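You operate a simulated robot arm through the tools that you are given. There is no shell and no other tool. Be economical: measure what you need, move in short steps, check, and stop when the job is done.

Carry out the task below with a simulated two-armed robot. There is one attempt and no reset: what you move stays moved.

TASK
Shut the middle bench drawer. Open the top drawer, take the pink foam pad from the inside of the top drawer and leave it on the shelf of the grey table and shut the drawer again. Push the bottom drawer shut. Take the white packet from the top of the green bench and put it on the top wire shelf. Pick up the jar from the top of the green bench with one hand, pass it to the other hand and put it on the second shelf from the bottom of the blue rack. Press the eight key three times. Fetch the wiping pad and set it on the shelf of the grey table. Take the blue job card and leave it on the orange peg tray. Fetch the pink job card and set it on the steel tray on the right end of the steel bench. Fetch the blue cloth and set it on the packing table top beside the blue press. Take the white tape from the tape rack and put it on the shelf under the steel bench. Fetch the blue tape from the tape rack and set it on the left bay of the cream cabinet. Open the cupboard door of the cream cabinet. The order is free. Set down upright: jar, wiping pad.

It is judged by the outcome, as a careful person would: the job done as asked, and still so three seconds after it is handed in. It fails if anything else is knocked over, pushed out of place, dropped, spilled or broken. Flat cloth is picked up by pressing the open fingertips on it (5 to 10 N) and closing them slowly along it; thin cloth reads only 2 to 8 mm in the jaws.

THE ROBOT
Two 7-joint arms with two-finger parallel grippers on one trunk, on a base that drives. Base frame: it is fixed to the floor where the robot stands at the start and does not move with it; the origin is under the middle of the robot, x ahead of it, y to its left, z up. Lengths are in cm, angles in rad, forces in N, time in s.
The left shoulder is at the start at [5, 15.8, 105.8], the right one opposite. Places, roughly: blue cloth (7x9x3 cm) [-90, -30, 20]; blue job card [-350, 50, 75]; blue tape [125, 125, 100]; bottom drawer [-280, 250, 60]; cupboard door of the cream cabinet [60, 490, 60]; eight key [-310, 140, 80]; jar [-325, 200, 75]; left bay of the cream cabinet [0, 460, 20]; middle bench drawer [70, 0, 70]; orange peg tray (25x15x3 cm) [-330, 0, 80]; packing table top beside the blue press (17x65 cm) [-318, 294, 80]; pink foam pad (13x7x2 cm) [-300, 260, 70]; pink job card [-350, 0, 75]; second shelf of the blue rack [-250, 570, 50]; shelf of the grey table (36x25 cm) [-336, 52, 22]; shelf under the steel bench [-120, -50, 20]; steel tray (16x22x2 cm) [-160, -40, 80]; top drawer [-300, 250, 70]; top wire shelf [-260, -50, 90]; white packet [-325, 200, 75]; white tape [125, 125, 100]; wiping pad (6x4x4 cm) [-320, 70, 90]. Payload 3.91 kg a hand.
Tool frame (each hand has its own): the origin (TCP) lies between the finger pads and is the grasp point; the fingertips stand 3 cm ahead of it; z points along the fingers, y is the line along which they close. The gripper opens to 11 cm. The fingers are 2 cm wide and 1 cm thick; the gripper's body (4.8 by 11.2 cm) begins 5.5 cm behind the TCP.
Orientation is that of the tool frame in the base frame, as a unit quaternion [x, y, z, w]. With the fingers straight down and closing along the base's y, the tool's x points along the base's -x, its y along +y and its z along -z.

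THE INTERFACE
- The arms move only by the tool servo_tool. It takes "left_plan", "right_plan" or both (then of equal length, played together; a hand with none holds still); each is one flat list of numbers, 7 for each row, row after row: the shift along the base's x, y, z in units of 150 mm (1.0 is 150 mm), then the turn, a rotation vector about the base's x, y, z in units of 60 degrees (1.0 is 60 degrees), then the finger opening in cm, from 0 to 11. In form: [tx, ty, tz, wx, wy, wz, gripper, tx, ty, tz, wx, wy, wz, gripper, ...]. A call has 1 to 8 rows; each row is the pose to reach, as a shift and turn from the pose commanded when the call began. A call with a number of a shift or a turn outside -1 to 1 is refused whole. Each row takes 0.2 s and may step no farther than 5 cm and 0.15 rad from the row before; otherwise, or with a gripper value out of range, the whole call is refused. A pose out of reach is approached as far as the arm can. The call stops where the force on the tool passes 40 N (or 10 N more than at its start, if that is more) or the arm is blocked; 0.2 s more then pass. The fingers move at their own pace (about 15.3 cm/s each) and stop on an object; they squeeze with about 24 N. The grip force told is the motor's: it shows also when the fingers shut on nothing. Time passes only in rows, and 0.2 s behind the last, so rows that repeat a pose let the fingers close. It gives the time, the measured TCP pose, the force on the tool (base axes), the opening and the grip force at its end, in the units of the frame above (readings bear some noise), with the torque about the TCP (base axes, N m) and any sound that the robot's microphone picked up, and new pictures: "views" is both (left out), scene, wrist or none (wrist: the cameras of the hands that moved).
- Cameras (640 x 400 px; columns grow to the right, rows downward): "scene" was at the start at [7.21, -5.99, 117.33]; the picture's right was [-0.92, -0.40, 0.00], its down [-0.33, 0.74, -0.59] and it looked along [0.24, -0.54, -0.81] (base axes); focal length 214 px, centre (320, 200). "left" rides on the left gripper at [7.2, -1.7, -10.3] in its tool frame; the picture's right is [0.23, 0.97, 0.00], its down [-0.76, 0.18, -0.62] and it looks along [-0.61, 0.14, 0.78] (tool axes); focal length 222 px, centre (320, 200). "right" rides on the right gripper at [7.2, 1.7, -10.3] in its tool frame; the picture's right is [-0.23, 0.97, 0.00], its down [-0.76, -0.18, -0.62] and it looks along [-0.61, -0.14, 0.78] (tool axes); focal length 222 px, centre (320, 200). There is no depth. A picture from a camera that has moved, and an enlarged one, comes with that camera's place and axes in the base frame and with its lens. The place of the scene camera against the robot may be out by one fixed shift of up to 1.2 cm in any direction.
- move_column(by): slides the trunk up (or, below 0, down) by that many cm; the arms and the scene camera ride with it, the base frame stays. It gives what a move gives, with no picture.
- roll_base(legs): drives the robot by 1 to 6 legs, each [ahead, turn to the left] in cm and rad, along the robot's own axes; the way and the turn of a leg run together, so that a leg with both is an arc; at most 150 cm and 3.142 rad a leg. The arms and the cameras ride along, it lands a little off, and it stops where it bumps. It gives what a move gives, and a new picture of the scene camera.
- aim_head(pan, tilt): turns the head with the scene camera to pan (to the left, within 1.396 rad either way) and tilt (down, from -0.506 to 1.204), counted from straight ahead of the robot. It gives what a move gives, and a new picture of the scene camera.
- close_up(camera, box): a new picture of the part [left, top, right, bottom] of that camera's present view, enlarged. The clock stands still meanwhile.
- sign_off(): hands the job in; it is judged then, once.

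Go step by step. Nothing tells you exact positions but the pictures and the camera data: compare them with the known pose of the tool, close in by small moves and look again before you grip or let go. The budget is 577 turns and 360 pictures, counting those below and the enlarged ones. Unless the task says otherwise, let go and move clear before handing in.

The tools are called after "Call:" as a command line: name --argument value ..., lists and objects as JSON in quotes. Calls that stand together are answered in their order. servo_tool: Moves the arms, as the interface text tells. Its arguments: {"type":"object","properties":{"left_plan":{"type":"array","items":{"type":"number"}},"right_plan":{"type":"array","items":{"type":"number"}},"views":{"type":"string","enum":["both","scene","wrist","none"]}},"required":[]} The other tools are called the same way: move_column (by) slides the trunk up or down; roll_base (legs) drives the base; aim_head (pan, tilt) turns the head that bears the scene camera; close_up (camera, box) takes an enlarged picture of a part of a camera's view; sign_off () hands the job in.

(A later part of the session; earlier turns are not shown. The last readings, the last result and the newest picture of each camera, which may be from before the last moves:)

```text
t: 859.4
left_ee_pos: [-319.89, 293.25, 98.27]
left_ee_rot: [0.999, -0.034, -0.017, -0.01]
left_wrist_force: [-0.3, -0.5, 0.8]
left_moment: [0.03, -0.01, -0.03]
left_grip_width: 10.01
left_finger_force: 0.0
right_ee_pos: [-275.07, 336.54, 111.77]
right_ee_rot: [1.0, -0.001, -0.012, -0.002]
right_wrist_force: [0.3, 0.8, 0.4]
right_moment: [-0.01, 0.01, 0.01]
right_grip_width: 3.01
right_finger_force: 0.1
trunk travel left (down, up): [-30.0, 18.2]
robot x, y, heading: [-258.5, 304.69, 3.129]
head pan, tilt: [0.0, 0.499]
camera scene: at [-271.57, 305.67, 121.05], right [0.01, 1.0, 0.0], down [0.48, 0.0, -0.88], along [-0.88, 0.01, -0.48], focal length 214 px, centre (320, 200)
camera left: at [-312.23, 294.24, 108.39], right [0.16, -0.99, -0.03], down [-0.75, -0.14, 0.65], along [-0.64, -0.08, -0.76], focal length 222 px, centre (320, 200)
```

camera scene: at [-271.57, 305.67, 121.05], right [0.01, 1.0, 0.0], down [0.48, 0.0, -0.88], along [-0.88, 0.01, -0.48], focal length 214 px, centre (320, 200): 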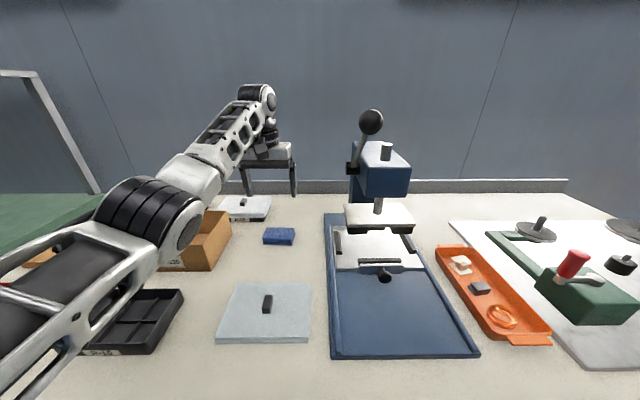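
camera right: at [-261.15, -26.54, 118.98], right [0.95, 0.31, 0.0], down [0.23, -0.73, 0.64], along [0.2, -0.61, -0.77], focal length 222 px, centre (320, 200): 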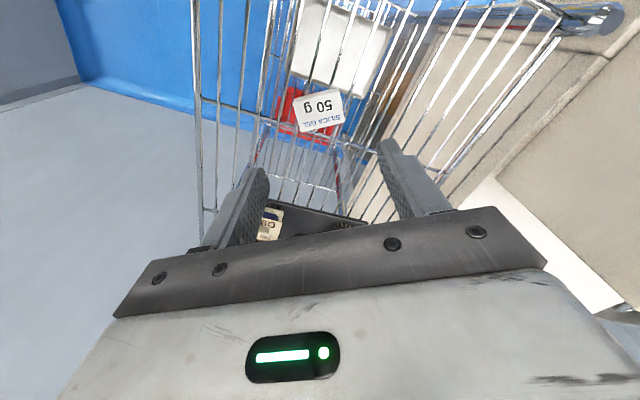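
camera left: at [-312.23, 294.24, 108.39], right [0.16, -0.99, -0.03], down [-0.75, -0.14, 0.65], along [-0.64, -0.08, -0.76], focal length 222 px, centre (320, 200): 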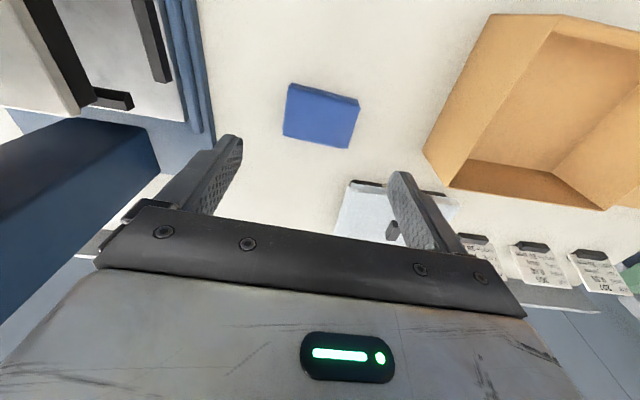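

Cloth is in place beside the press. Last: the jar. Drive to the green bench so the right hand can reach the TEST jar (≈(-318.3,195.7), cap top z≈92).

Call:
roll_base --legs '[[-22, 0], [0, 1.57], [124, 0], [0, -1.57]]'

Call:
servo_tool --left_plan '[0.2, -0.1, 0.1, 0, 0, 0, 5, 0.4, -0.2, 0.2, 0, 0, 0, 5, 0.6, -0.3, 0.2, 0, 0, 0, 5, 0.8, -0.4, 0.2, 0, 0, 0, 5]' --right_plan '[-0.2, -0.15, -0.05, 0, 0, 0, 8.5, -0.4, -0.3, -0.1, 0, 0, 0, 8.5, -0.6, -0.5, -0.15, 0, 0, 0, 8.5, -0.85, -0.7, -0.2, 0, 0, 0, 8.5]' --views "none"

```text
t: 874.7
left_ee_pos: [-298.17, 168.63, 98.2]
left_ee_rot: [0.999, -0.034, -0.017, -0.012]
left_wrist_force: [0.1, 1.3, 0.0]
left_moment: [-0.03, 0.01, -0.03]
left_grip_width: 10.01
left_finger_force: 0.0
right_ee_pos: [-253.54, 211.96, 111.84]
right_ee_rot: [1.0, 0.0, -0.01, -0.002]
right_wrist_force: [-0.8, -0.5, 0.5]
right_moment: [0.02, -0.02, 0.01]
right_grip_width: 3.0
right_finger_force: 0.0
trunk travel left (down, up): [-30.0, 18.2]
robot x, y, heading: [-236.92, 180.17, 3.135]
head pan, tilt: [0.0, 0.499]
camera scene: at [-249.89, 181.05, 121.06], right [0.01, 1.0, 0.0], down [0.48, 0.0, -0.88], along [-0.88, 0.01, -0.48], focal length 214 px, centre (320, 200)
```

scene: 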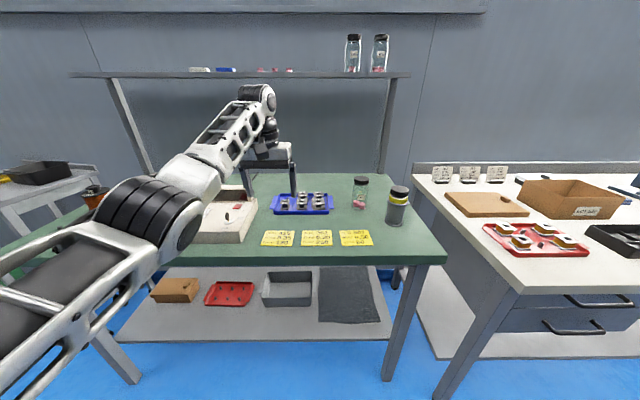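

```text
t: 875.7
left_ee_pos: [-286.22, 162.53, 101.05]
left_ee_rot: [0.999, -0.032, -0.016, -0.011]
left_wrist_force: [-0.3, 0.2, -0.7]
left_moment: [0.0, 0.02, 0.03]
left_grip_width: 4.98
left_finger_force: 0.1
right_ee_pos: [-266.4, 201.22, 108.62]
right_ee_rot: [1.0, 0.0, -0.011, -0.003]
right_wrist_force: [-0.2, 0.0, 0.1]
right_moment: [-0.01, 0.01, 0.02]
right_grip_width: 8.52
right_finger_force: 0.0
trunk travel left (down, up): [-30.0, 18.2]
robot x, y, heading: [-237.11, 180.56, 3.132]
head pan, tilt: [0.0, 0.499]
```

Call:
roll_base --legs '[[29, 0]]'

Call:
servo_tool --right_plan '[-0.25, -0.06, 0, 0, 0, 0, 8.5, -0.5, -0.12, 0, 0, 0, 0, 8.5, -0.75, -0.2, 0, 0, 0, 0, 8.5, -1, -0.28, 0, 0, 0, 0, 8.5]' --views "none"

Call:
servo_tool --right_plan '[-0.25, -0.05, 0, 0, 0, 0, 8.5, -0.5, -0.09, 0, 0, 0, 0, 8.5]' --views "wrist"

```text
t: 877.7
left_ee_pos: [-314.92, 162.81, 101.31]
left_ee_rot: [0.999, -0.032, -0.017, -0.012]
left_wrist_force: [0.1, -0.2, -0.4]
left_moment: [-0.01, 0.01, 0.03]
left_grip_width: 5.0
left_finger_force: 0.0
right_ee_pos: [-295.03, 201.72, 108.72]
right_ee_rot: [1.0, 0.0, -0.011, -0.003]
right_wrist_force: [0.4, 0.1, -0.4]
right_moment: [-0.03, 0.01, -0.01]
right_grip_width: 8.51
right_finger_force: 0.1
trunk travel left (down, up): [-30.0, 18.2]
robot x, y, heading: [-265.54, 180.51, 3.139]
head pan, tilt: [0.0, 0.499]
camera scene: at [-278.55, 181.27, 121.05], right [0.01, 1.0, 0.0], down [0.48, 0.0, -0.88], along [-0.88, 0.01, -0.48], focal length 214 px, centre (320, 200)
```

scene: 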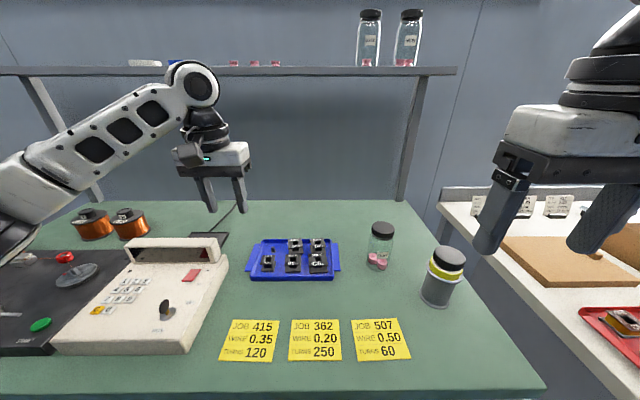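

```text
t: 878.7
left_ee_pos: [-314.93, 162.8, 101.14]
left_ee_rot: [0.999, -0.032, -0.017, -0.011]
left_wrist_force: [0.5, 0.5, 0.3]
left_moment: [-0.03, -0.01, -0.03]
left_grip_width: 5.01
left_finger_force: 0.1
right_ee_pos: [-310.36, 197.49, 108.69]
right_ee_rot: [1.0, 0.0, -0.011, -0.002]
right_wrist_force: [0.4, 0.5, -0.1]
right_moment: [0.02, 0.01, 0.02]
right_grip_width: 8.52
right_finger_force: 0.1
trunk travel left (down, up): [-30.0, 18.2]
robot x, y, heading: [-265.67, 180.97, 3.134]
head pan, tilt: [0.0, 0.499]
```

```text
t: 879.3
left_ee_pos: [-314.9, 162.83, 101.1]
left_ee_rot: [0.999, -0.032, -0.017, -0.012]
left_wrist_force: [-0.7, 0.3, -0.1]
left_moment: [0.03, 0.02, 0.0]
left_grip_width: 5.03
left_finger_force: 0.1
right_ee_pos: [-311.85, 197.31, 108.69]
right_ee_rot: [1.0, -0.001, -0.011, -0.003]
right_wrist_force: [0.2, -0.1, -0.8]
right_moment: [-0.01, -0.02, 0.01]
right_grip_width: 8.51
right_finger_force: 0.0
right hand out of reach, approached as far as the arm can: row 1, 2
trunk travel left (down, up): [-30.0, 18.2]
robot x, y, heading: [-265.68, 180.38, 3.136]
head pan, tilt: [0.0, 0.499]
camera right: at [-304.31, 195.63, 118.71], right [-0.23, -0.97, 0.0], down [-0.75, 0.18, 0.64], along [-0.62, 0.15, -0.77], focal length 222 px, centre (320, 200)
```

right: 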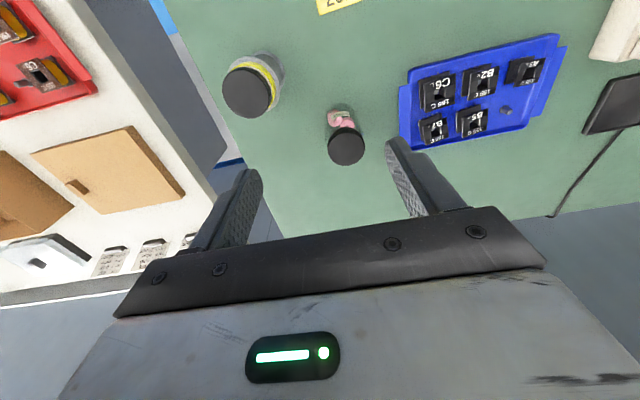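

Call:
servo_tool --right_plan '[-0.1, -0.05, -0.2, 0, 0, 0, 8.5, -0.25, -0.11, -0.35, 0, 0, 0, 8.5, -0.39, -0.11, -0.5, 0, 0, 0, 8.5]' --views "wrist"

```text
t: 880.1
left_ee_pos: [-314.94, 162.92, 101.15]
left_ee_rot: [0.999, -0.033, -0.018, -0.01]
left_wrist_force: [0.9, 0.0, -1.4]
left_moment: [0.01, 0.01, 0.01]
left_grip_width: 4.98
left_finger_force: 0.1
right_ee_pos: [-315.35, 197.79, 100.63]
right_ee_rot: [1.0, 0.001, -0.012, -0.002]
right_wrist_force: [0.3, -0.2, 0.2]
right_moment: [-0.01, 0.0, 0.0]
right_grip_width: 8.5
right_finger_force: 0.2
right hand out of reach, approached as far as the arm can: row 1, 2, 3
trunk travel left (down, up): [-30.0, 18.2]
robot x, y, heading: [-265.67, 180.31, 3.134]
head pan, tilt: [0.0, 0.499]
camera right: at [-307.83, 196.08, 110.75], right [-0.23, -0.97, 0.0], down [-0.75, 0.17, 0.64], along [-0.62, 0.14, -0.77], focal length 222 px, centre (320, 200)
```

right: 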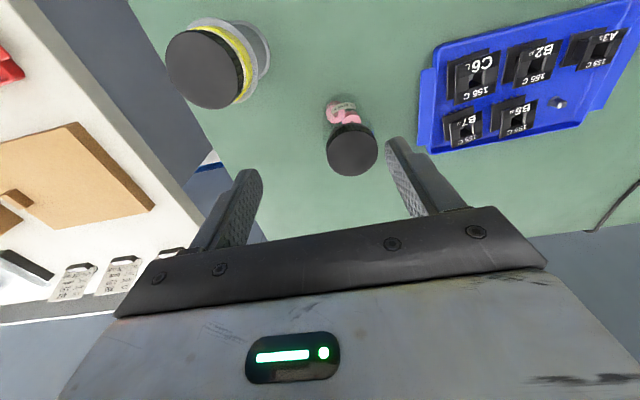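

Call:
roll_base --legs '[[4, 0]]'

Call:
servo_tool --right_plan '[0.08, -0.16, 0, 0, 0, 0, 8.5, 0.1, -0.17, -0.15, 0, 0, 0, 8.5]' --views "wrist"

```text
t: 881.0
left_ee_pos: [-319.05, 162.78, 101.12]
left_ee_rot: [0.999, -0.034, -0.017, -0.011]
left_wrist_force: [-0.2, 1.3, -0.2]
left_moment: [0.01, 0.02, -0.01]
left_grip_width: 5.01
left_finger_force: 0.0
right_ee_pos: [-319.28, 197.88, 100.69]
right_ee_rot: [1.0, 0.0, -0.01, -0.003]
right_wrist_force: [-0.3, -0.5, 0.4]
right_moment: [-0.02, -0.04, -0.01]
right_grip_width: 8.49
right_finger_force: 0.1
trunk travel left (down, up): [-30.0, 18.2]
robot x, y, heading: [-269.52, 180.53, 3.131]
head pan, tilt: [0.0, 0.499]
camera scene: at [-282.57, 181.31, 121.04], right [0.01, 1.0, 0.0], down [0.48, 0.0, -0.88], along [-0.88, 0.01, -0.48], focal length 214 px, centre (320, 200)
```

scene: 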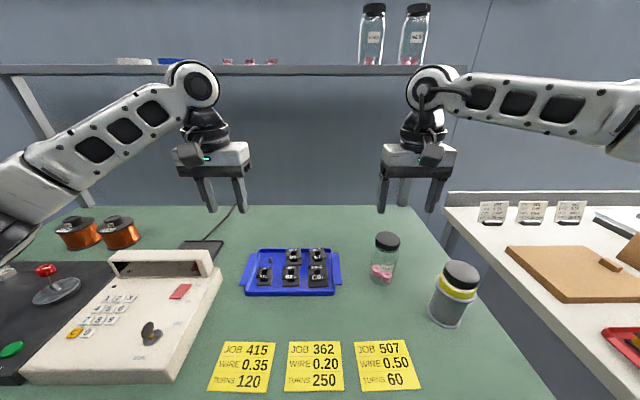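

```text
t: 881.5
left_ee_pos: [-318.85, 162.92, 101.2]
left_ee_rot: [0.999, -0.033, -0.018, -0.011]
left_wrist_force: [-0.5, 0.0, -0.2]
left_moment: [0.0, 0.0, 0.0]
left_grip_width: 5.01
left_finger_force: 0.0
right_ee_pos: [-317.34, 195.74, 98.42]
right_ee_rot: [1.0, 0.0, -0.012, -0.001]
right_wrist_force: [0.3, -0.1, 0.0]
right_moment: [-0.03, -0.02, -0.03]
right_grip_width: 8.51
right_finger_force: 0.0
right hand out of reach, approached as far as the arm can: row 1, 2
trunk travel left (down, up): [-30.0, 18.2]
robot x, y, heading: [-269.87, 180.85, 3.134]
head pan, tilt: [0.0, 0.499]
camera right: at [-309.89, 194.02, 108.5], right [-0.23, -0.97, 0.0], down [-0.75, 0.18, 0.64], along [-0.63, 0.14, -0.77], focal length 222 px, centre (320, 200)
```

right: 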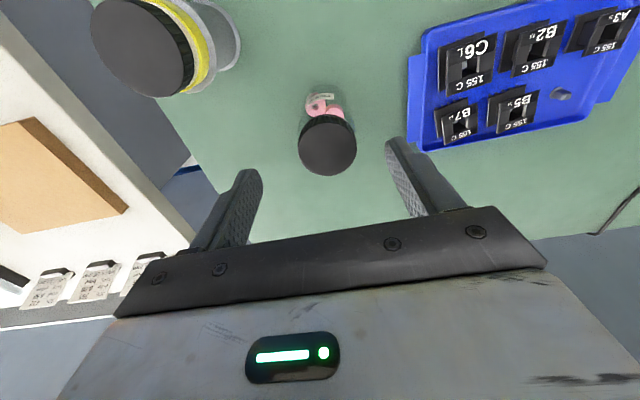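

Call:
servo_tool --right_plan '[0, -0.035, -0.15, 0, 0, 0, 8.5, 0, -0.035, -0.35, 0, 0, 0, 8.5, 0, -0.035, -0.55, 0, 0, 0, 8.5]' --views "wrist"

```text
t: 882.4
left_ee_pos: [-318.91, 162.88, 101.11]
left_ee_rot: [0.999, -0.034, -0.017, -0.01]
left_wrist_force: [0.4, 0.1, 0.1]
left_moment: [0.0, 0.02, 0.02]
left_grip_width: 5.01
left_finger_force: 0.0
right_ee_pos: [-316.81, 196.09, 90.51]
right_ee_rot: [1.0, 0.0, -0.011, -0.002]
right_wrist_force: [-0.5, -0.4, 0.4]
right_moment: [0.0, 0.0, 0.01]
right_grip_width: 8.47
right_finger_force: 0.0
right hand out of reach, approached as far as the arm can: row 1, 2, 3
trunk travel left (down, up): [-30.0, 18.2]
robot x, y, heading: [-269.92, 180.51, 3.13]
head pan, tilt: [0.0, 0.499]
camera right: at [-309.29, 194.31, 100.53], right [-0.23, -0.97, 0.0], down [-0.75, 0.18, 0.64], along [-0.62, 0.14, -0.77], focal length 222 px, centre (320, 200)
```

right: 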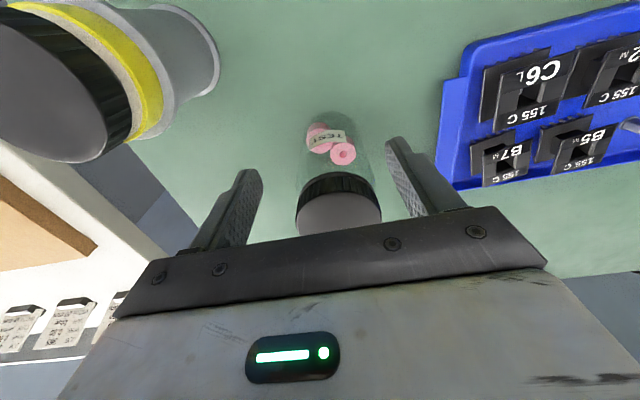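

Call:
servo_tool --right_plan '[0, -0.06, 0, 0, 0, 0, 8.5, 0, -0.06, -0.04, 0, 0, 0, 8.5]' --views "none"

Call:
servo_tool --right_plan '[0, 0, 0, 0, 0, 0, 7.5, 0, 0, 0, 0, 0, 0, 6.5, 0, 0, 0, 0, 0, 0, 5, 0, 0, 0, 0, 0, 0, 5]' --views "none"

```text
t: 883.0
left_ee_pos: [-318.81, 162.83, 101.09]
left_ee_rot: [0.999, -0.033, -0.018, -0.011]
left_wrist_force: [0.1, -0.8, 0.5]
left_moment: [-0.02, -0.01, 0.05]
left_grip_width: 5.0
left_finger_force: 0.0
right_ee_pos: [-316.22, 195.66, 89.99]
right_ee_rot: [1.0, 0.0, -0.012, -0.002]
right_wrist_force: [1.1, 0.4, 0.6]
right_moment: [0.03, -0.02, -0.02]
right_grip_width: 8.52
right_finger_force: 0.0
right hand out of reach, approached as far as the arm can: row 1, 2
trunk travel left (down, up): [-30.0, 18.2]
robot x, y, heading: [-269.48, 181.02, 3.135]
head pan, tilt: [0.0, 0.499]
```

```text
t: 884.0
left_ee_pos: [-318.8, 163.04, 101.07]
left_ee_rot: [0.999, -0.034, -0.018, -0.011]
left_wrist_force: [-0.6, -0.5, -0.3]
left_moment: [-0.01, -0.02, 0.01]
left_grip_width: 5.0
left_finger_force: 0.1
right_ee_pos: [-316.27, 195.76, 89.92]
right_ee_rot: [1.0, 0.0, -0.011, -0.002]
right_wrist_force: [0.5, -0.2, -0.3]
right_moment: [-0.02, -0.01, 0.02]
right_grip_width: 5.0
right_finger_force: 0.5
trunk travel left (down, up): [-30.0, 18.2]
robot x, y, heading: [-269.63, 180.37, 3.133]
head pan, tilt: [0.0, 0.499]
```

Call:
servo_tool --right_plan '[0, 0, 0, 0, 0, 0, 4, 0, 0, 0, 0, 0, 0, 3, 0, 0, 0, 0, 0, 0, 3]' --views "none"

Call:
servo_tool --right_plan '[0, 0, 0.2, 0, 0, 0, 3, 0, 0, 0.5, 0, 0, 0, 3]' --views "scene"

```text
t: 884.8
left_ee_pos: [-318.85, 162.85, 101.2]
left_ee_rot: [0.999, -0.033, -0.018, -0.011]
left_wrist_force: [0.7, 0.1, 0.5]
left_moment: [-0.02, 0.01, -0.04]
left_grip_width: 5.04
left_finger_force: 0.1
right_ee_pos: [-316.24, 195.72, 89.99]
right_ee_rot: [1.0, 0.0, -0.011, -0.002]
right_wrist_force: [-0.6, 0.0, -0.8]
right_moment: [0.02, -0.04, -0.02]
right_grip_width: 3.01
right_finger_force: 0.1
trunk travel left (down, up): [-30.0, 18.2]
robot x, y, heading: [-269.48, 180.43, 3.131]
head pan, tilt: [0.0, 0.499]
```

```text
t: 885.4
left_ee_pos: [-318.8, 162.96, 101.28]
left_ee_rot: [0.999, -0.034, -0.018, -0.011]
left_wrist_force: [-0.7, -0.2, -0.3]
left_moment: [-0.03, -0.03, 0.04]
left_grip_width: 5.03
left_finger_force: 0.0
right_ee_pos: [-316.19, 195.7, 97.49]
right_ee_rot: [1.0, 0.001, -0.011, -0.003]
right_wrist_force: [-0.4, -0.6, 0.4]
right_moment: [0.03, 0.0, 0.01]
right_grip_width: 2.99
right_finger_force: 0.1
trunk travel left (down, up): [-30.0, 18.2]
robot x, y, heading: [-269.64, 180.22, 3.133]
head pan, tilt: [0.0, 0.499]
camera scene: at [-282.5, 181.3, 121.05], right [0.01, 1.0, 0.0], down [0.48, 0.0, -0.88], along [-0.88, 0.01, -0.48], focal length 214 px, centre (320, 200)
```

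scene: 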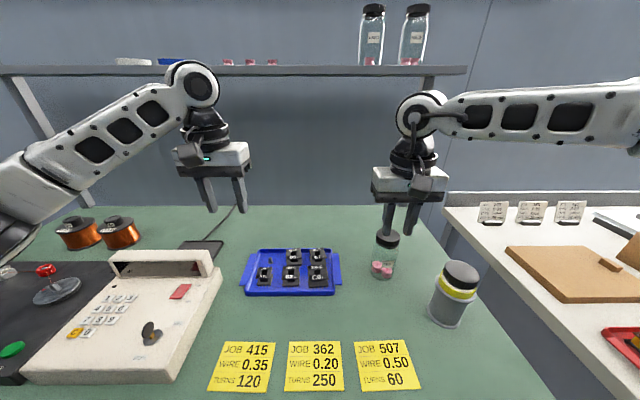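

The jar is shorter than assumed: from two wrist views its cap top is at (-319.9,195.4,88.3). I reposition the base 7 cm to the left (−y) for better right-arm reach.

Call:
servo_tool --left_plan '[0.25, 0, 0.1, 0, 0, 0, 5, 0.5, 0, 0.2, 0, 0, 0, 5, 0.75, 0, 0.3, 0, 0, 0, 5, 1, 0, 0.4, 0, 0, 0, 5]' --right_plan '[0, 0, 0.25, 0, 0, 0, 8, 0.1, 0.1, 0.4, 0, 0, 0, 8, 0.1, 0.2, 0.4, 0, 0, 0, 8, 0.1, 0.3, 0.4, 0, 0, 0, 8]' --views "none"

Call:
roll_base --legs '[[-20, 0], [0, 1.57], [7, 0], [0, -1.57], [21, 0]]'

Call:
servo_tool --right_plan '[-0.1, -0.02, -0.15, 0, 0, 0, 8, -0.2, -0.05, -0.3, 0, 0, 0, 8]' --views "wrist"

```text
t: 886.4
left_ee_pos: [-303.82, 162.96, 107.25]
left_ee_rot: [0.999, -0.033, -0.018, -0.011]
left_wrist_force: [0.6, -0.5, -0.3]
left_moment: [0.0, 0.0, -0.01]
left_grip_width: 5.03
left_finger_force: 0.0
right_ee_pos: [-314.76, 200.28, 103.52]
right_ee_rot: [1.0, 0.0, -0.012, -0.001]
right_wrist_force: [-0.6, 0.5, 0.0]
right_moment: [0.03, 0.0, 0.02]
right_grip_width: 7.99
right_finger_force: 0.0
trunk travel left (down, up): [-30.0, 18.2]
robot x, y, heading: [-270.07, 180.79, 3.134]
head pan, tilt: [0.0, 0.499]
```

```text
t: 897.4
left_ee_pos: [-305.44, 156.49, 107.36]
left_ee_rot: [0.999, -0.037, -0.017, -0.011]
left_wrist_force: [-0.2, 0.1, 0.4]
left_moment: [-0.01, 0.02, 0.0]
left_grip_width: 5.0
left_finger_force: 0.0
right_ee_pos: [-315.89, 193.77, 103.35]
right_ee_rot: [1.0, -0.005, -0.011, -0.001]
right_wrist_force: [-0.4, -0.9, -0.1]
right_moment: [0.02, 0.0, 0.02]
right_grip_width: 7.96
right_finger_force: 0.0
trunk travel left (down, up): [-30.0, 18.2]
robot x, y, heading: [-270.89, 173.47, 3.126]
head pan, tilt: [0.0, 0.499]
camera scene: at [-283.81, 174.61, 121.05], right [0.02, 1.0, 0.0], down [0.48, -0.01, -0.88], along [-0.88, 0.02, -0.48], focal length 214 px, centre (320, 200)
```

scene: 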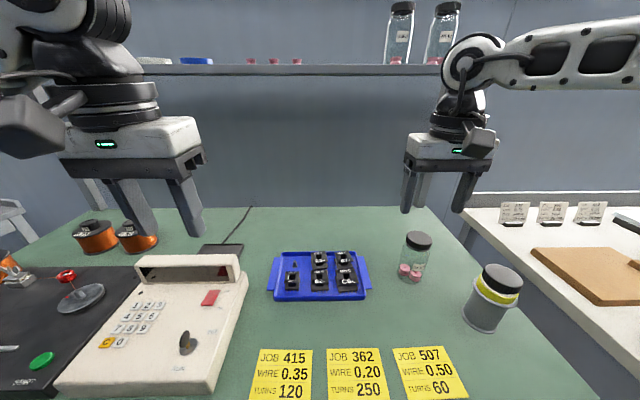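

```text
t: 898.0
left_ee_pos: [-305.47, 156.42, 107.3]
left_ee_rot: [0.999, -0.037, -0.017, -0.01]
left_wrist_force: [-0.7, 0.8, 0.5]
left_moment: [-0.03, 0.03, 0.0]
left_grip_width: 4.99
left_finger_force: 0.0
right_ee_pos: [-318.99, 193.08, 98.99]
right_ee_rot: [1.0, -0.004, -0.012, -0.002]
right_wrist_force: [0.6, -0.8, 0.2]
right_moment: [-0.02, 0.01, -0.01]
right_grip_width: 8.0
right_finger_force: 0.1
trunk travel left (down, up): [-30.0, 18.2]
robot x, y, heading: [-271.26, 173.47, 3.124]
head pan, tilt: [0.0, 0.499]
camera right: at [-311.41, 191.36, 109.07], right [-0.24, -0.97, 0.0], down [-0.75, 0.18, 0.64], along [-0.62, 0.15, -0.77], focal length 222 px, centre (320, 200)
```

right: 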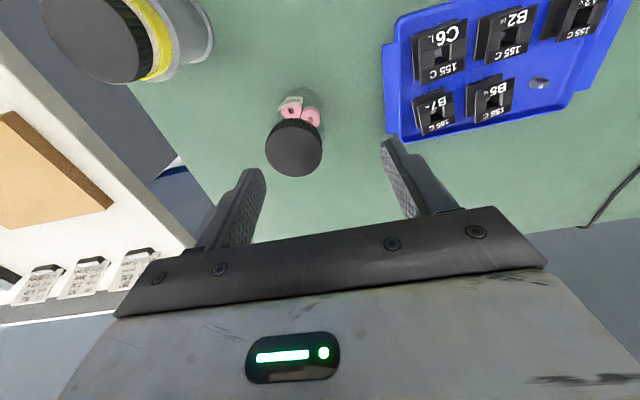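

Call:
servo_tool --right_plan '[-0.05, 0.1, -0.15, 0, 0, 0, 8, -0.11, 0.21, -0.4, 0, 0, 0, 8, -0.11, 0.21, -0.6, 0, 0, 0, 8]' --views "wrist"

```text
t: 898.8
left_ee_pos: [-305.41, 156.45, 107.32]
left_ee_rot: [0.999, -0.037, -0.018, -0.011]
left_wrist_force: [0.1, -0.1, 0.0]
left_moment: [0.01, 0.01, 0.0]
left_grip_width: 5.03
left_finger_force: 0.2
right_ee_pos: [-320.59, 196.27, 90.19]
right_ee_rot: [1.0, -0.005, -0.011, -0.002]
right_wrist_force: [-0.2, 0.4, -1.2]
right_moment: [0.0, 0.01, 0.0]
right_grip_width: 8.01
right_finger_force: 0.0
trunk travel left (down, up): [-30.0, 18.2]
robot x, y, heading: [-270.58, 173.14, 3.122]
head pan, tilt: [0.0, 0.499]
camera right: at [-313.05, 194.48, 100.14], right [-0.24, -0.97, 0.0], down [-0.75, 0.18, 0.64], along [-0.62, 0.15, -0.77], focal length 222 px, centre (320, 200)
```

right: 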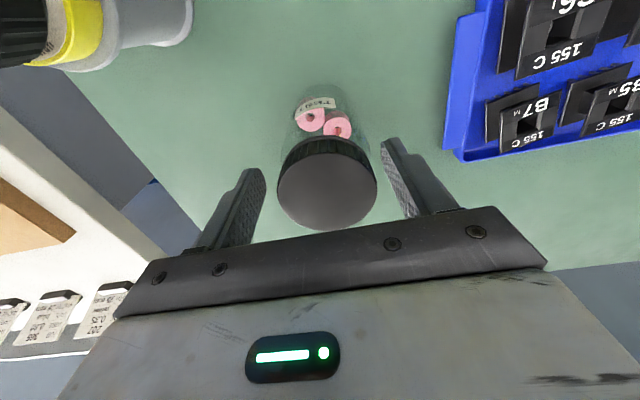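

Call:
servo_tool --right_plan '[0, -0.01, -0.1, 0, 0, 0, 8, 0, -0.01, -0.18, 0, 0, 0, 8]' --views "none"

Call:
servo_tool --right_plan '[0, 0, 0, 0, 0, 0, 6.5, 0, 0, 0, 0, 0, 0, 5, 0, 0, 0, 0, 0, 0, 4, 0, 0, 0, 0, 0, 0, 4]' --views "none"

```text
t: 899.4
left_ee_pos: [-305.39, 156.32, 107.33]
left_ee_rot: [0.999, -0.038, -0.018, -0.011]
left_wrist_force: [0.0, -0.1, 0.4]
left_moment: [-0.01, 0.0, 0.03]
left_grip_width: 5.01
left_finger_force: 0.1
right_ee_pos: [-320.55, 195.92, 87.38]
right_ee_rot: [1.0, -0.004, -0.011, -0.002]
right_wrist_force: [0.4, -0.2, 0.7]
right_moment: [0.01, -0.03, 0.02]
right_grip_width: 8.01
right_finger_force: 0.2
trunk travel left (down, up): [-30.0, 18.2]
robot x, y, heading: [-270.83, 173.97, 3.124]
head pan, tilt: [0.0, 0.499]
```

```text
t: 900.4
left_ee_pos: [-305.29, 156.44, 107.25]
left_ee_rot: [0.999, -0.038, -0.018, -0.011]
left_wrist_force: [0.7, -0.9, -0.7]
left_moment: [0.01, 0.03, -0.03]
left_grip_width: 5.01
left_finger_force: 0.1
right_ee_pos: [-320.6, 196.02, 87.33]
right_ee_rot: [1.0, -0.004, -0.012, -0.001]
right_wrist_force: [-0.4, 0.2, 0.0]
right_moment: [-0.05, 0.02, -0.01]
right_grip_width: 5.54
right_finger_force: 23.7
trunk travel left (down, up): [-30.0, 18.2]
robot x, y, heading: [-270.75, 173.53, 3.128]
head pan, tilt: [0.0, 0.499]
```

Jar's cap gripped (5.5 cm). Lift it and back off into free space for the handover.

Call:
servo_tool --right_plan '[0, 0, 0.15, 0, 0, 0, 4, 0, 0, 0.4, 0, 0, 0, 4, 0, 0, 0.7, 0, 0, 0, 4, 0.05, 0, 0.9, 0, 0, 0, 4]' --views "none"

Call:
roll_base --legs '[[-45, 0]]'

```text
t: 901.4
left_ee_pos: [-305.27, 156.39, 107.24]
left_ee_rot: [0.999, -0.038, -0.017, -0.011]
left_wrist_force: [0.3, -0.4, 0.0]
left_moment: [-0.01, 0.02, 0.0]
left_grip_width: 5.01
left_finger_force: 0.0
right_ee_pos: [-319.65, 195.96, 100.87]
right_ee_rot: [1.0, -0.005, -0.011, -0.001]
right_wrist_force: [0.3, 0.2, -0.6]
right_moment: [0.01, 0.02, -0.01]
right_grip_width: 5.54
right_finger_force: 24.3
trunk travel left (down, up): [-30.0, 18.2]
robot x, y, heading: [-271.34, 173.91, 3.12]
head pan, tilt: [0.0, 0.499]
```

```text
t: 904.1
left_ee_pos: [-260.52, 155.75, 107.27]
left_ee_rot: [0.999, -0.038, -0.018, -0.012]
left_wrist_force: [-0.1, -0.1, -0.5]
left_moment: [0.0, 0.01, 0.02]
left_grip_width: 5.0
left_finger_force: 0.1
right_ee_pos: [-275.0, 195.32, 100.76]
right_ee_rot: [1.0, -0.004, -0.012, -0.001]
right_wrist_force: [0.1, 0.8, -0.8]
right_moment: [-0.01, 0.01, 0.0]
right_grip_width: 5.56
right_finger_force: 23.9
trunk travel left (down, up): [-30.0, 18.2]
robot x, y, heading: [-226.31, 172.97, 3.122]
head pan, tilt: [0.0, 0.499]
camera scene: at [-239.07, 173.82, 121.06], right [0.02, 1.0, 0.0], down [0.48, -0.01, -0.88], along [-0.88, 0.02, -0.48], focal length 214 px, centre (320, 200)
```

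scene: 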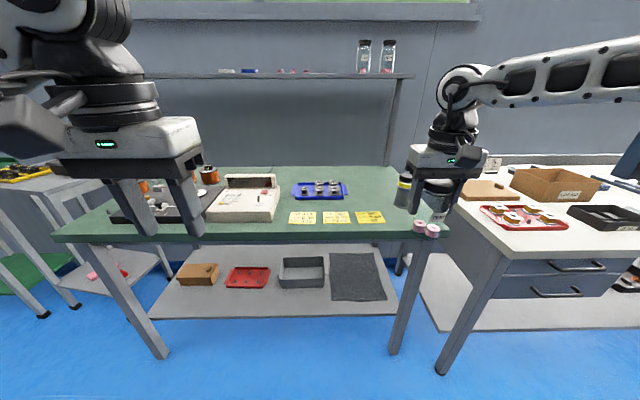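

Orient the left hand: pitch forward 60° while moving out and down.

Call:
servo_tool --left_plan '[-0.06, -0.03, -0.1, 0, 0.125, 0, 9, -0.12, -0.06, -0.2, 0, 0.25, 0, 9, -0.18, -0.1, -0.3, 0, 0.375, 0, 9, -0.24, -0.15, -0.4, 0, 0.5, 0, 9, -0.3, -0.2, -0.5, 0, 0.625, 0, 9, -0.36, -0.25, -0.6, 0, 0.75, 0, 9, -0.4, -0.3, -0.7, 0, 0.875, 0, 9, -0.4, -0.3, -0.8, 0, 1, 0, 9]' --views "none"

Call:
servo_tool --left_plan '[0, 0, 0, 0, 0, -0.125, 9, 0, 0, 0, 0, 0, -0.25, 9, 0, 0, 0, 0, 0, -0.375, 9, 0, 0, 0, 0, 0, -0.5, 9]' --right_plan '[0, -0.15, 0, 0, 0, 0, 4, 0, -0.3, 0, 0, 0, 0, 4, 0, -0.45, 0, 0, 0, 0, 4, 0, -0.6, 0, 0, 0, 0, 4]' --views "none"

```text
t: 905.9
left_ee_pos: [-270.39, 151.24, 95.02]
left_ee_rot: [0.856, -0.038, -0.515, 0.009]
left_wrist_force: [-0.2, 0.1, 0.1]
left_moment: [-0.01, 0.01, -0.01]
left_grip_width: 9.03
left_finger_force: 0.1
left hand out of reach, approached as far as the arm can: row 6, 7, 8
right_ee_pos: [-275.04, 195.23, 100.79]
right_ee_rot: [1.0, -0.004, -0.012, -0.001]
right_wrist_force: [0.1, 0.2, -0.1]
right_moment: [0.03, 0.0, 0.0]
right_grip_width: 5.54
right_finger_force: 24.3
trunk travel left (down, up): [-30.0, 18.2]
robot x, y, heading: [-226.17, 172.78, 3.124]
head pan, tilt: [0.0, 0.499]
```

```text
t: 906.9
left_ee_pos: [-270.35, 151.21, 95.0]
left_ee_rot: [0.817, -0.259, -0.5, -0.124]
left_wrist_force: [-0.8, 0.6, -0.4]
left_moment: [-0.01, 0.02, 0.0]
left_grip_width: 9.02
left_finger_force: 0.0
right_ee_pos: [-273.29, 188.35, 100.42]
right_ee_rot: [1.0, -0.007, -0.011, -0.002]
right_wrist_force: [-0.5, -0.6, -2.5]
right_moment: [-0.01, 0.01, -0.02]
right_grip_width: 5.54
right_finger_force: 23.9
right hand out of reach, approached as far as the arm can: row 3, 4
trunk travel left (down, up): [-30.0, 18.2]
robot x, y, heading: [-226.78, 172.59, 3.122]
head pan, tilt: [0.0, 0.499]
```

Call:
servo_tool --left_plan '[0.05, 0.15, 0, 0, 0, -0.125, 9, 0.1, 0.3, 0, 0, 0, -0.25, 9, 0.15, 0.5, 0, 0, 0, -0.375, 9, 0.2, 0.75, 0, 0, 0, -0.5, 9, 0.25, 1, 0, 0, 0, -0.5, 9]' --views "none"

Call:
servo_tool --left_plan '[0.01, 0.2, 0, 0, 0, 0, 9, 0.02, 0.45, 0, 0, 0, 0, 9, 0.02, 0.66, 0, 0, 0, 0, 9]' --views "both"

```text
t: 908.1
left_ee_pos: [-266.69, 166.22, 95.16]
left_ee_rot: [0.722, -0.463, -0.45, -0.249]
left_wrist_force: [-0.8, -0.2, 0.0]
left_moment: [-0.02, -0.01, -0.02]
left_grip_width: 9.02
left_finger_force: 0.2
right_ee_pos: [-273.24, 188.41, 100.42]
right_ee_rot: [1.0, -0.005, -0.011, -0.002]
right_wrist_force: [-0.7, 0.2, -1.4]
right_moment: [0.0, -0.03, -0.02]
right_grip_width: 5.55
right_finger_force: 23.8
trunk travel left (down, up): [-30.0, 18.2]
robot x, y, heading: [-226.35, 172.74, 3.128]
head pan, tilt: [0.0, 0.499]
```

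```text
t: 908.9
left_ee_pos: [-266.4, 176.16, 94.87]
left_ee_rot: [0.723, -0.462, -0.45, -0.248]
left_wrist_force: [0.0, 0.0, -1.0]
left_moment: [-0.02, 0.01, 0.01]
left_grip_width: 8.98
left_finger_force: 0.1
right_ee_pos: [-273.27, 188.5, 100.44]
right_ee_rot: [1.0, -0.006, -0.011, -0.002]
right_wrist_force: [-0.8, -0.4, -0.9]
right_moment: [0.0, 0.0, 0.02]
right_grip_width: 5.55
right_finger_force: 23.7
trunk travel left (down, up): [-30.0, 18.2]
robot x, y, heading: [-226.2, 173.3, 3.122]
head pan, tilt: [0.0, 0.499]
camera scene: at [-239.1, 173.84, 121.05], right [0.02, 1.0, 0.0], down [0.48, -0.01, -0.88], along [-0.88, 0.02, -0.48], focal length 214 px, centre (320, 200)
camera left: at [-259.23, 165.61, 93.36], right [-0.83, -0.54, -0.14], down [-0.02, -0.23, 0.97], along [-0.56, 0.81, 0.17], focal length 222 px, centre (320, 200)
```

scene: 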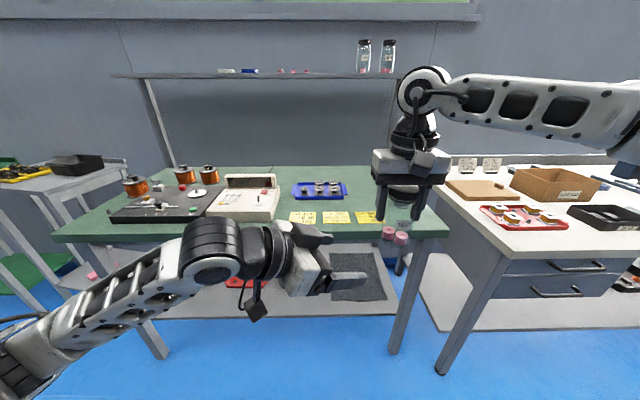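
left: 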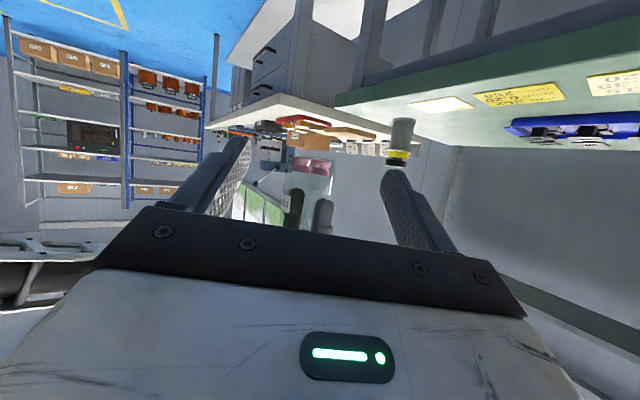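

The jar is between the open left fingers in view. Advance the left hand onto the jar body below the right fingers.

Call:
servo_tool --left_plan '[-0.12, 0.21, 0, 0, 0, 0, 9, -0.24, 0.42, 0, 0, 0, 0, 9, -0.35, 0.62, 0, 0, 0, 0, 9, -0.43, 0.76, 0.01, 0, 0, 0, 9]' --views "wrist"

```text
t: 909.9
left_ee_pos: [-272.69, 187.55, 95.04]
left_ee_rot: [0.722, -0.462, -0.45, -0.248]
left_wrist_force: [3.6, -3.5, 0.1]
left_moment: [0.25, 0.27, 0.11]
left_grip_width: 9.0
left_finger_force: 0.0
right_ee_pos: [-273.35, 188.53, 100.36]
right_ee_rot: [1.0, -0.007, -0.013, -0.002]
right_wrist_force: [-3.4, 4.0, -0.3]
right_moment: [-0.08, -0.08, -0.12]
right_grip_width: 5.55
right_finger_force: 23.7
trunk travel left (down, up): [-30.0, 18.2]
robot x, y, heading: [-226.24, 173.02, 3.122]
head pan, tilt: [0.0, 0.499]
camera left: at [-265.64, 176.97, 93.5], right [-0.83, -0.54, -0.14], down [-0.02, -0.22, 0.97], along [-0.56, 0.81, 0.17], focal length 222 px, centre (320, 200)
```

left: 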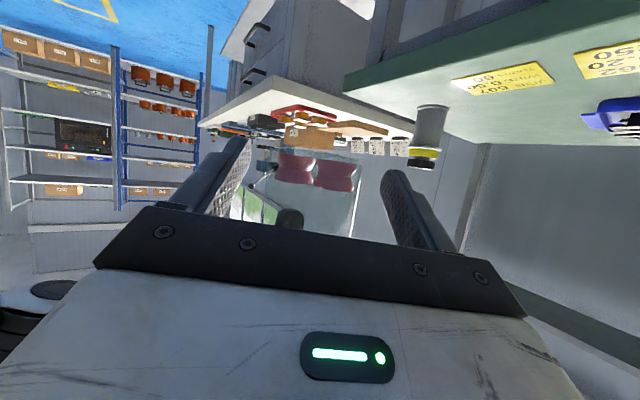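

Light contact; close the left fingers on the jar body.

Call:
servo_tool --left_plan '[0, 0, 0, 0, 0, 0, 8, 0, 0, 0, 0, 0, 0, 7, 0, 0, 0, 0, 0, 0, 6, 0, 0, 0, 0, 0, 0, 5, 0, 0, 0, 0, 0, 0, 4]' --views "none"

```text
t: 911.1
left_ee_pos: [-272.56, 187.55, 95.12]
left_ee_rot: [0.722, -0.463, -0.45, -0.25]
left_wrist_force: [15.0, 2.6, -0.1]
left_moment: [-0.03, 0.22, 0.04]
left_grip_width: 5.56
left_finger_force: 24.4
right_ee_pos: [-273.38, 188.42, 100.49]
right_ee_rot: [1.0, -0.004, -0.013, 0.001]
right_wrist_force: [-13.6, -3.6, 0.3]
right_moment: [-0.11, 0.51, -0.2]
right_grip_width: 5.57
right_finger_force: 23.5
trunk travel left (down, up): [-30.0, 18.2]
robot x, y, heading: [-226.2, 172.54, 3.124]
head pan, tilt: [0.0, 0.499]
```

Left has it. Release the right hand and lift it clear.

Call:
servo_tool --right_plan '[0, 0, 0, 0, 0, 0, 6.5, 0, 0, 0, 0, 0, 0, 8, 0, 0, 0.15, 0, 0, 0, 8, 0, 0, 0.4, 0, 0, 0, 8, 0, 0, 0.7, 0, 0, 0, 8, 0, 0.2, 0.9, 0, 0, 0, 8]' --views "none"

Call:
servo_tool --right_plan '[0.1, 0.25, 0, 0, 0, 0, 5, 0.3, 0.5, 0, 0, 0, 0, 5, 0.5, 0.75, 0, 0, 0, 0, 5, 0.7, 1, 0, 0, 0, 0, 5]' --left_plan '[0, 0, 0, 0, 0, 0, 4, 0, 0, 0, 0, 0, 0, 4, 0, 0, 0, 0, 0, 0, 4, 0, 0, 0, 0, 0, 0, 4]' --views "scene"

```text
t: 912.5
left_ee_pos: [-272.71, 187.17, 94.89]
left_ee_rot: [0.724, -0.461, -0.449, -0.248]
left_wrist_force: [0.4, 0.4, -1.4]
left_moment: [-0.02, 0.03, -0.02]
left_grip_width: 5.46
left_finger_force: 24.0
right_ee_pos: [-271.88, 192.66, 113.25]
right_ee_rot: [1.0, -0.004, -0.011, -0.002]
right_wrist_force: [-0.3, 0.5, -0.9]
right_moment: [0.0, -0.04, 0.01]
right_grip_width: 8.0
right_finger_force: 0.0
right hand out of reach, approached as far as the arm can: row 3, 4, 5, 6
trunk travel left (down, up): [-30.0, 18.2]
robot x, y, heading: [-226.56, 172.45, 3.123]
head pan, tilt: [0.0, 0.499]
```

```text
t: 913.5
left_ee_pos: [-272.78, 187.41, 95.28]
left_ee_rot: [0.722, -0.462, -0.45, -0.249]
left_wrist_force: [0.5, 0.1, -1.5]
left_moment: [-0.02, -0.02, 0.02]
left_grip_width: 5.47
left_finger_force: 23.4
right_ee_pos: [-261.42, 207.63, 113.27]
right_ee_rot: [1.0, -0.006, -0.01, -0.002]
right_wrist_force: [-0.5, -0.3, 0.2]
right_moment: [-0.05, -0.02, 0.04]
right_grip_width: 5.0
right_finger_force: 0.1
trunk travel left (down, up): [-30.0, 18.2]
robot x, y, heading: [-226.48, 172.55, 3.119]
head pan, tilt: [0.0, 0.499]
camera scene: at [-239.07, 173.85, 121.06], right [0.02, 1.0, 0.0], down [0.48, -0.01, -0.88], along [-0.88, 0.02, -0.48], focal length 214 px, centre (320, 200)
```

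scene: 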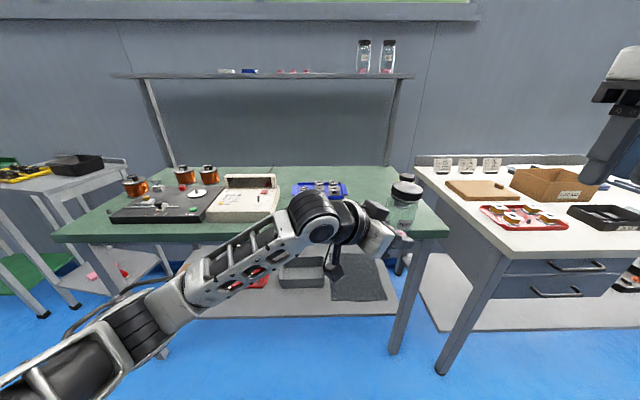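

Handover done; the left hand holds the jar upright. Now drive to the blue rack.

Call:
roll_base --legs '[[0, -1.55], [150, 0], [125, 0]]'

Call:
aim_head --pan 0.1 --tilt 0.45

```text
t: 930.7
left_ee_pos: [-206.53, 494.8, 95.14]
left_ee_rot: [-0.185, 0.837, 0.143, 0.494]
left_wrist_force: [-0.6, 0.3, -1.6]
left_moment: [0.0, 0.02, 0.01]
left_grip_width: 5.46
left_finger_force: 23.8
right_ee_pos: [-186.36, 483.53, 113.32]
right_ee_rot: [-0.703, 0.711, 0.006, 0.009]
right_wrist_force: [-0.1, 0.7, 1.1]
right_moment: [-0.05, 0.0, -0.04]
right_grip_width: 4.97
right_finger_force: 0.1
trunk travel left (down, up): [-30.0, 18.2]
robot x, y, heading: [-221.32, 448.22, 1.552]
head pan, tilt: [0.0, 0.499]
camera scene: at [-220.54, 462.16, 121.05], right [1.0, -0.02, 0.0], down [-0.01, -0.48, -0.88], along [0.02, 0.88, -0.48], focal length 214 px, centre (320, 200)
```

scene: 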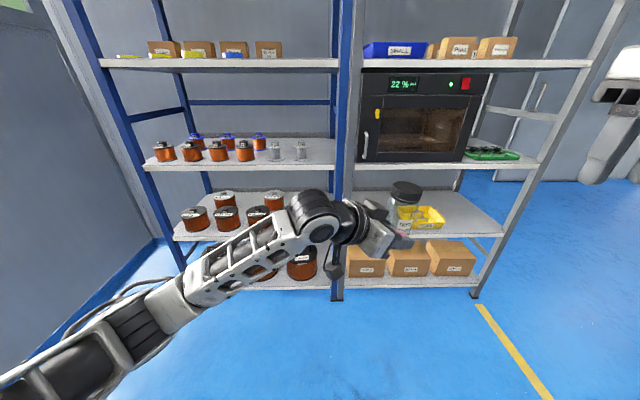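

```text
t: 931.4
left_ee_pos: [-206.4, 494.74, 95.08]
left_ee_rot: [-0.185, 0.838, 0.143, 0.494]
left_wrist_force: [0.7, -0.8, -0.5]
left_moment: [0.01, 0.02, 0.03]
left_grip_width: 5.44
left_finger_force: 23.7
right_ee_pos: [-186.38, 483.55, 113.31]
right_ee_rot: [-0.703, 0.711, 0.007, 0.009]
right_wrist_force: [0.2, 0.0, -0.8]
right_moment: [-0.05, 0.0, 0.02]
right_grip_width: 5.03
right_finger_force: 0.1
trunk travel left (down, up): [-30.0, 18.2]
robot x, y, heading: [-220.89, 448.8, 1.55]
head pan, tilt: [0.099, 0.45]
camera scene: at [-221.45, 462.21, 121.5], right [1.0, 0.08, 0.0], down [0.03, -0.43, -0.9], along [-0.07, 0.9, -0.44], focal length 214 px, centre (320, 200)
```

scene: 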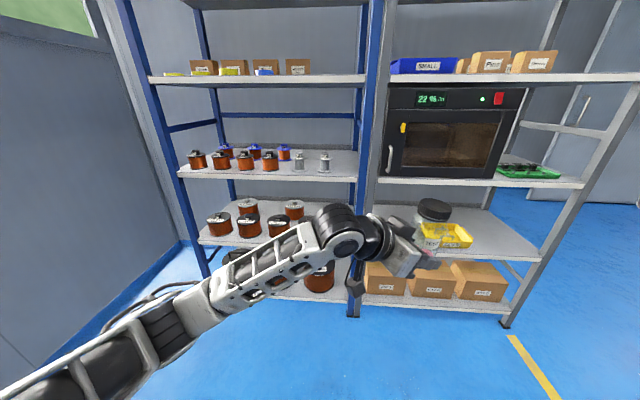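

I see a free strip at the right end of the blue bay's second shelf (≈(-228,560), shelf z≈50). I first bring the left tool back to pointing straight ahead and move it to the left side; tuck the right hand.

Call:
servo_tool --left_plan '[-0.12, 0, 0, 0, 0, 0.125, 4, -0.24, 0, 0, 0, 0, 0.25, 4, -0.36, 0, 0, 0, 0, 0.375, 4, -0.5, 0, 0, 0, 0, 0.5, 4, -0.62, 0, 0, 0, 0, 0.625, 4, -0.75, 0, 0, 0, 0, 0.75, 4, -0.87, 0, 0, 0, 0, 0.875, 4, -1, 0, 0, 0, 0, 1, 4]' --right_plan '[0, -0.15, 0, 0, 0, 0, 5, 0, -0.3, 0, 0, 0, 0, 5, 0, -0.45, 0, 0, 0, 0, 5, 0, -0.6, 0, 0, 0, 0, 5, 0, -0.75, 0, 0, 0, 0, 5, 0, -0.9, 0, 0, 0, 0, 5, 0, -1, 0, 0, 0, 0, 5, 0, -1, 0, 0, 0, 0, 5]' --views "none"

Call:
servo_tool --left_plan '[-0.25, 0.05, -0.05, 0, 0, 0, 4, -0.5, 0.1, -0.1, 0, 0, 0, 4, -0.75, 0.15, -0.15, 0, 0, 0, 4, -1, 0.2, -0.2, 0, 0, 0, 4]' --views "none"

Call:
move_column --by -30

```text
t: 933.1
left_ee_pos: [-221.59, 494.72, 95.14]
left_ee_rot: [-0.579, 0.632, 0.371, 0.356]
left_wrist_force: [-0.2, 0.7, 0.1]
left_moment: [-0.02, 0.01, 0.0]
left_grip_width: 5.44
left_finger_force: 23.3
right_ee_pos: [-186.35, 468.46, 113.31]
right_ee_rot: [-0.703, 0.711, 0.007, 0.01]
right_wrist_force: [-0.1, -1.1, -0.2]
right_moment: [0.03, -0.02, 0.01]
right_grip_width: 5.02
right_finger_force: 0.1
trunk travel left (down, up): [-30.0, 18.2]
robot x, y, heading: [-220.97, 448.02, 1.547]
head pan, tilt: [0.099, 0.45]
```

```text
t: 934.1
left_ee_pos: [-236.53, 497.92, 92.12]
left_ee_rot: [-0.578, 0.632, 0.372, 0.357]
left_wrist_force: [0.0, 1.2, -1.2]
left_moment: [-0.03, 0.0, -0.01]
left_grip_width: 5.44
left_finger_force: 24.2
right_ee_pos: [-186.27, 468.47, 113.34]
right_ee_rot: [-0.704, 0.71, 0.006, 0.009]
right_wrist_force: [0.5, 0.0, -0.2]
right_moment: [-0.03, 0.01, 0.02]
right_grip_width: 5.02
right_finger_force: 0.1
trunk travel left (down, up): [-30.0, 18.2]
robot x, y, heading: [-221.32, 448.46, 1.553]
head pan, tilt: [0.099, 0.45]
```

```text
t: 937.1
left_ee_pos: [-236.49, 497.84, 62.05]
left_ee_rot: [-0.578, 0.633, 0.371, 0.357]
left_wrist_force: [0.2, -0.2, -1.8]
left_moment: [0.0, -0.02, 0.01]
left_grip_width: 5.44
left_finger_force: 23.8
right_ee_pos: [-186.29, 468.45, 83.33]
right_ee_rot: [-0.703, 0.711, 0.007, 0.009]
right_wrist_force: [0.5, -0.3, -0.2]
right_moment: [0.01, 0.01, -0.01]
right_grip_width: 4.99
right_finger_force: 0.2
trunk travel left (down, up): [0.0, 48.2]
robot x, y, heading: [-221.08, 448.41, 1.552]
head pan, tilt: [0.099, 0.45]
```

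Call:
roll_base --legs '[[0, -1.57], [9, 0], [0, 1.57], [40, 0]]'

Call:
servo_tool --left_plan '[0, 0, -0.1, 0, 0, 0, 4, 0, 0, -0.2, 0, 0, 0, 4]' --views "wrist"

```text
t: 948.0
left_ee_pos: [-227.09, 537.32, 62.09]
left_ee_rot: [-0.579, 0.632, 0.371, 0.357]
left_wrist_force: [0.4, -0.5, -0.8]
left_moment: [0.01, -0.03, -0.01]
left_grip_width: 5.48
left_finger_force: 23.9
right_ee_pos: [-176.86, 508.09, 83.39]
right_ee_rot: [-0.704, 0.71, 0.007, 0.009]
right_wrist_force: [-0.2, 0.7, 0.1]
right_moment: [-0.01, 0.02, -0.04]
right_grip_width: 5.01
right_finger_force: 0.0
trunk travel left (down, up): [0.0, 48.2]
robot x, y, heading: [-211.58, 487.76, 1.556]
head pan, tilt: [0.099, 0.45]
camera scene: at [-211.95, 501.64, 91.5], right [1.0, 0.08, 0.0], down [0.04, -0.43, -0.9], along [-0.08, 0.9, -0.44], focal length 214 px, centre (320, 200)
```

scene: 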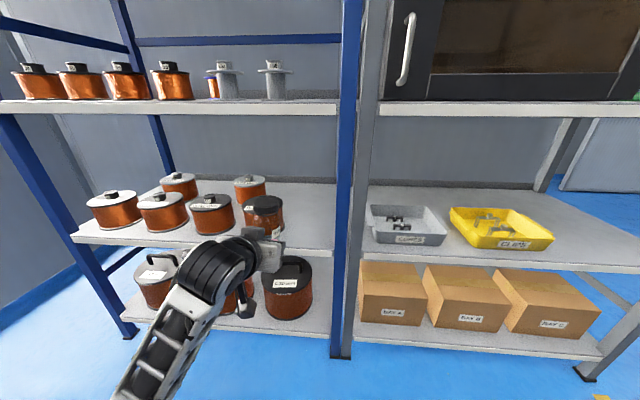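

```text
t: 948.6
left_ee_pos: [-227.22, 537.25, 59.0]
left_ee_rot: [-0.58, 0.632, 0.372, 0.355]
left_wrist_force: [0.6, -0.4, -1.4]
left_moment: [0.0, -0.02, 0.01]
left_grip_width: 5.44
left_finger_force: 24.4
right_ee_pos: [-176.9, 508.09, 83.26]
right_ee_rot: [-0.704, 0.71, 0.006, 0.01]
right_wrist_force: [-0.4, -0.7, 0.2]
right_moment: [0.0, 0.01, 0.0]
right_grip_width: 5.0
right_finger_force: 0.1
trunk travel left (down, up): [0.0, 48.2]
robot x, y, heading: [-211.48, 487.88, 1.551]
head pan, tilt: [0.099, 0.45]
camera left: at [-226.21, 524.68, 57.4], right [-0.99, -0.06, -0.14], down [-0.13, -0.18, 0.97], along [-0.08, 0.98, 0.17], focal length 222 px, centre (320, 200)
```

left: 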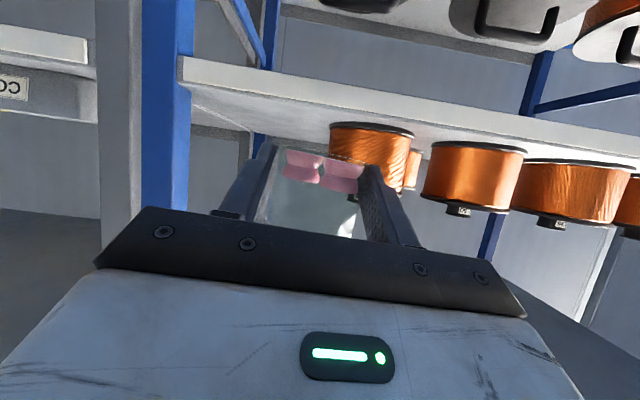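

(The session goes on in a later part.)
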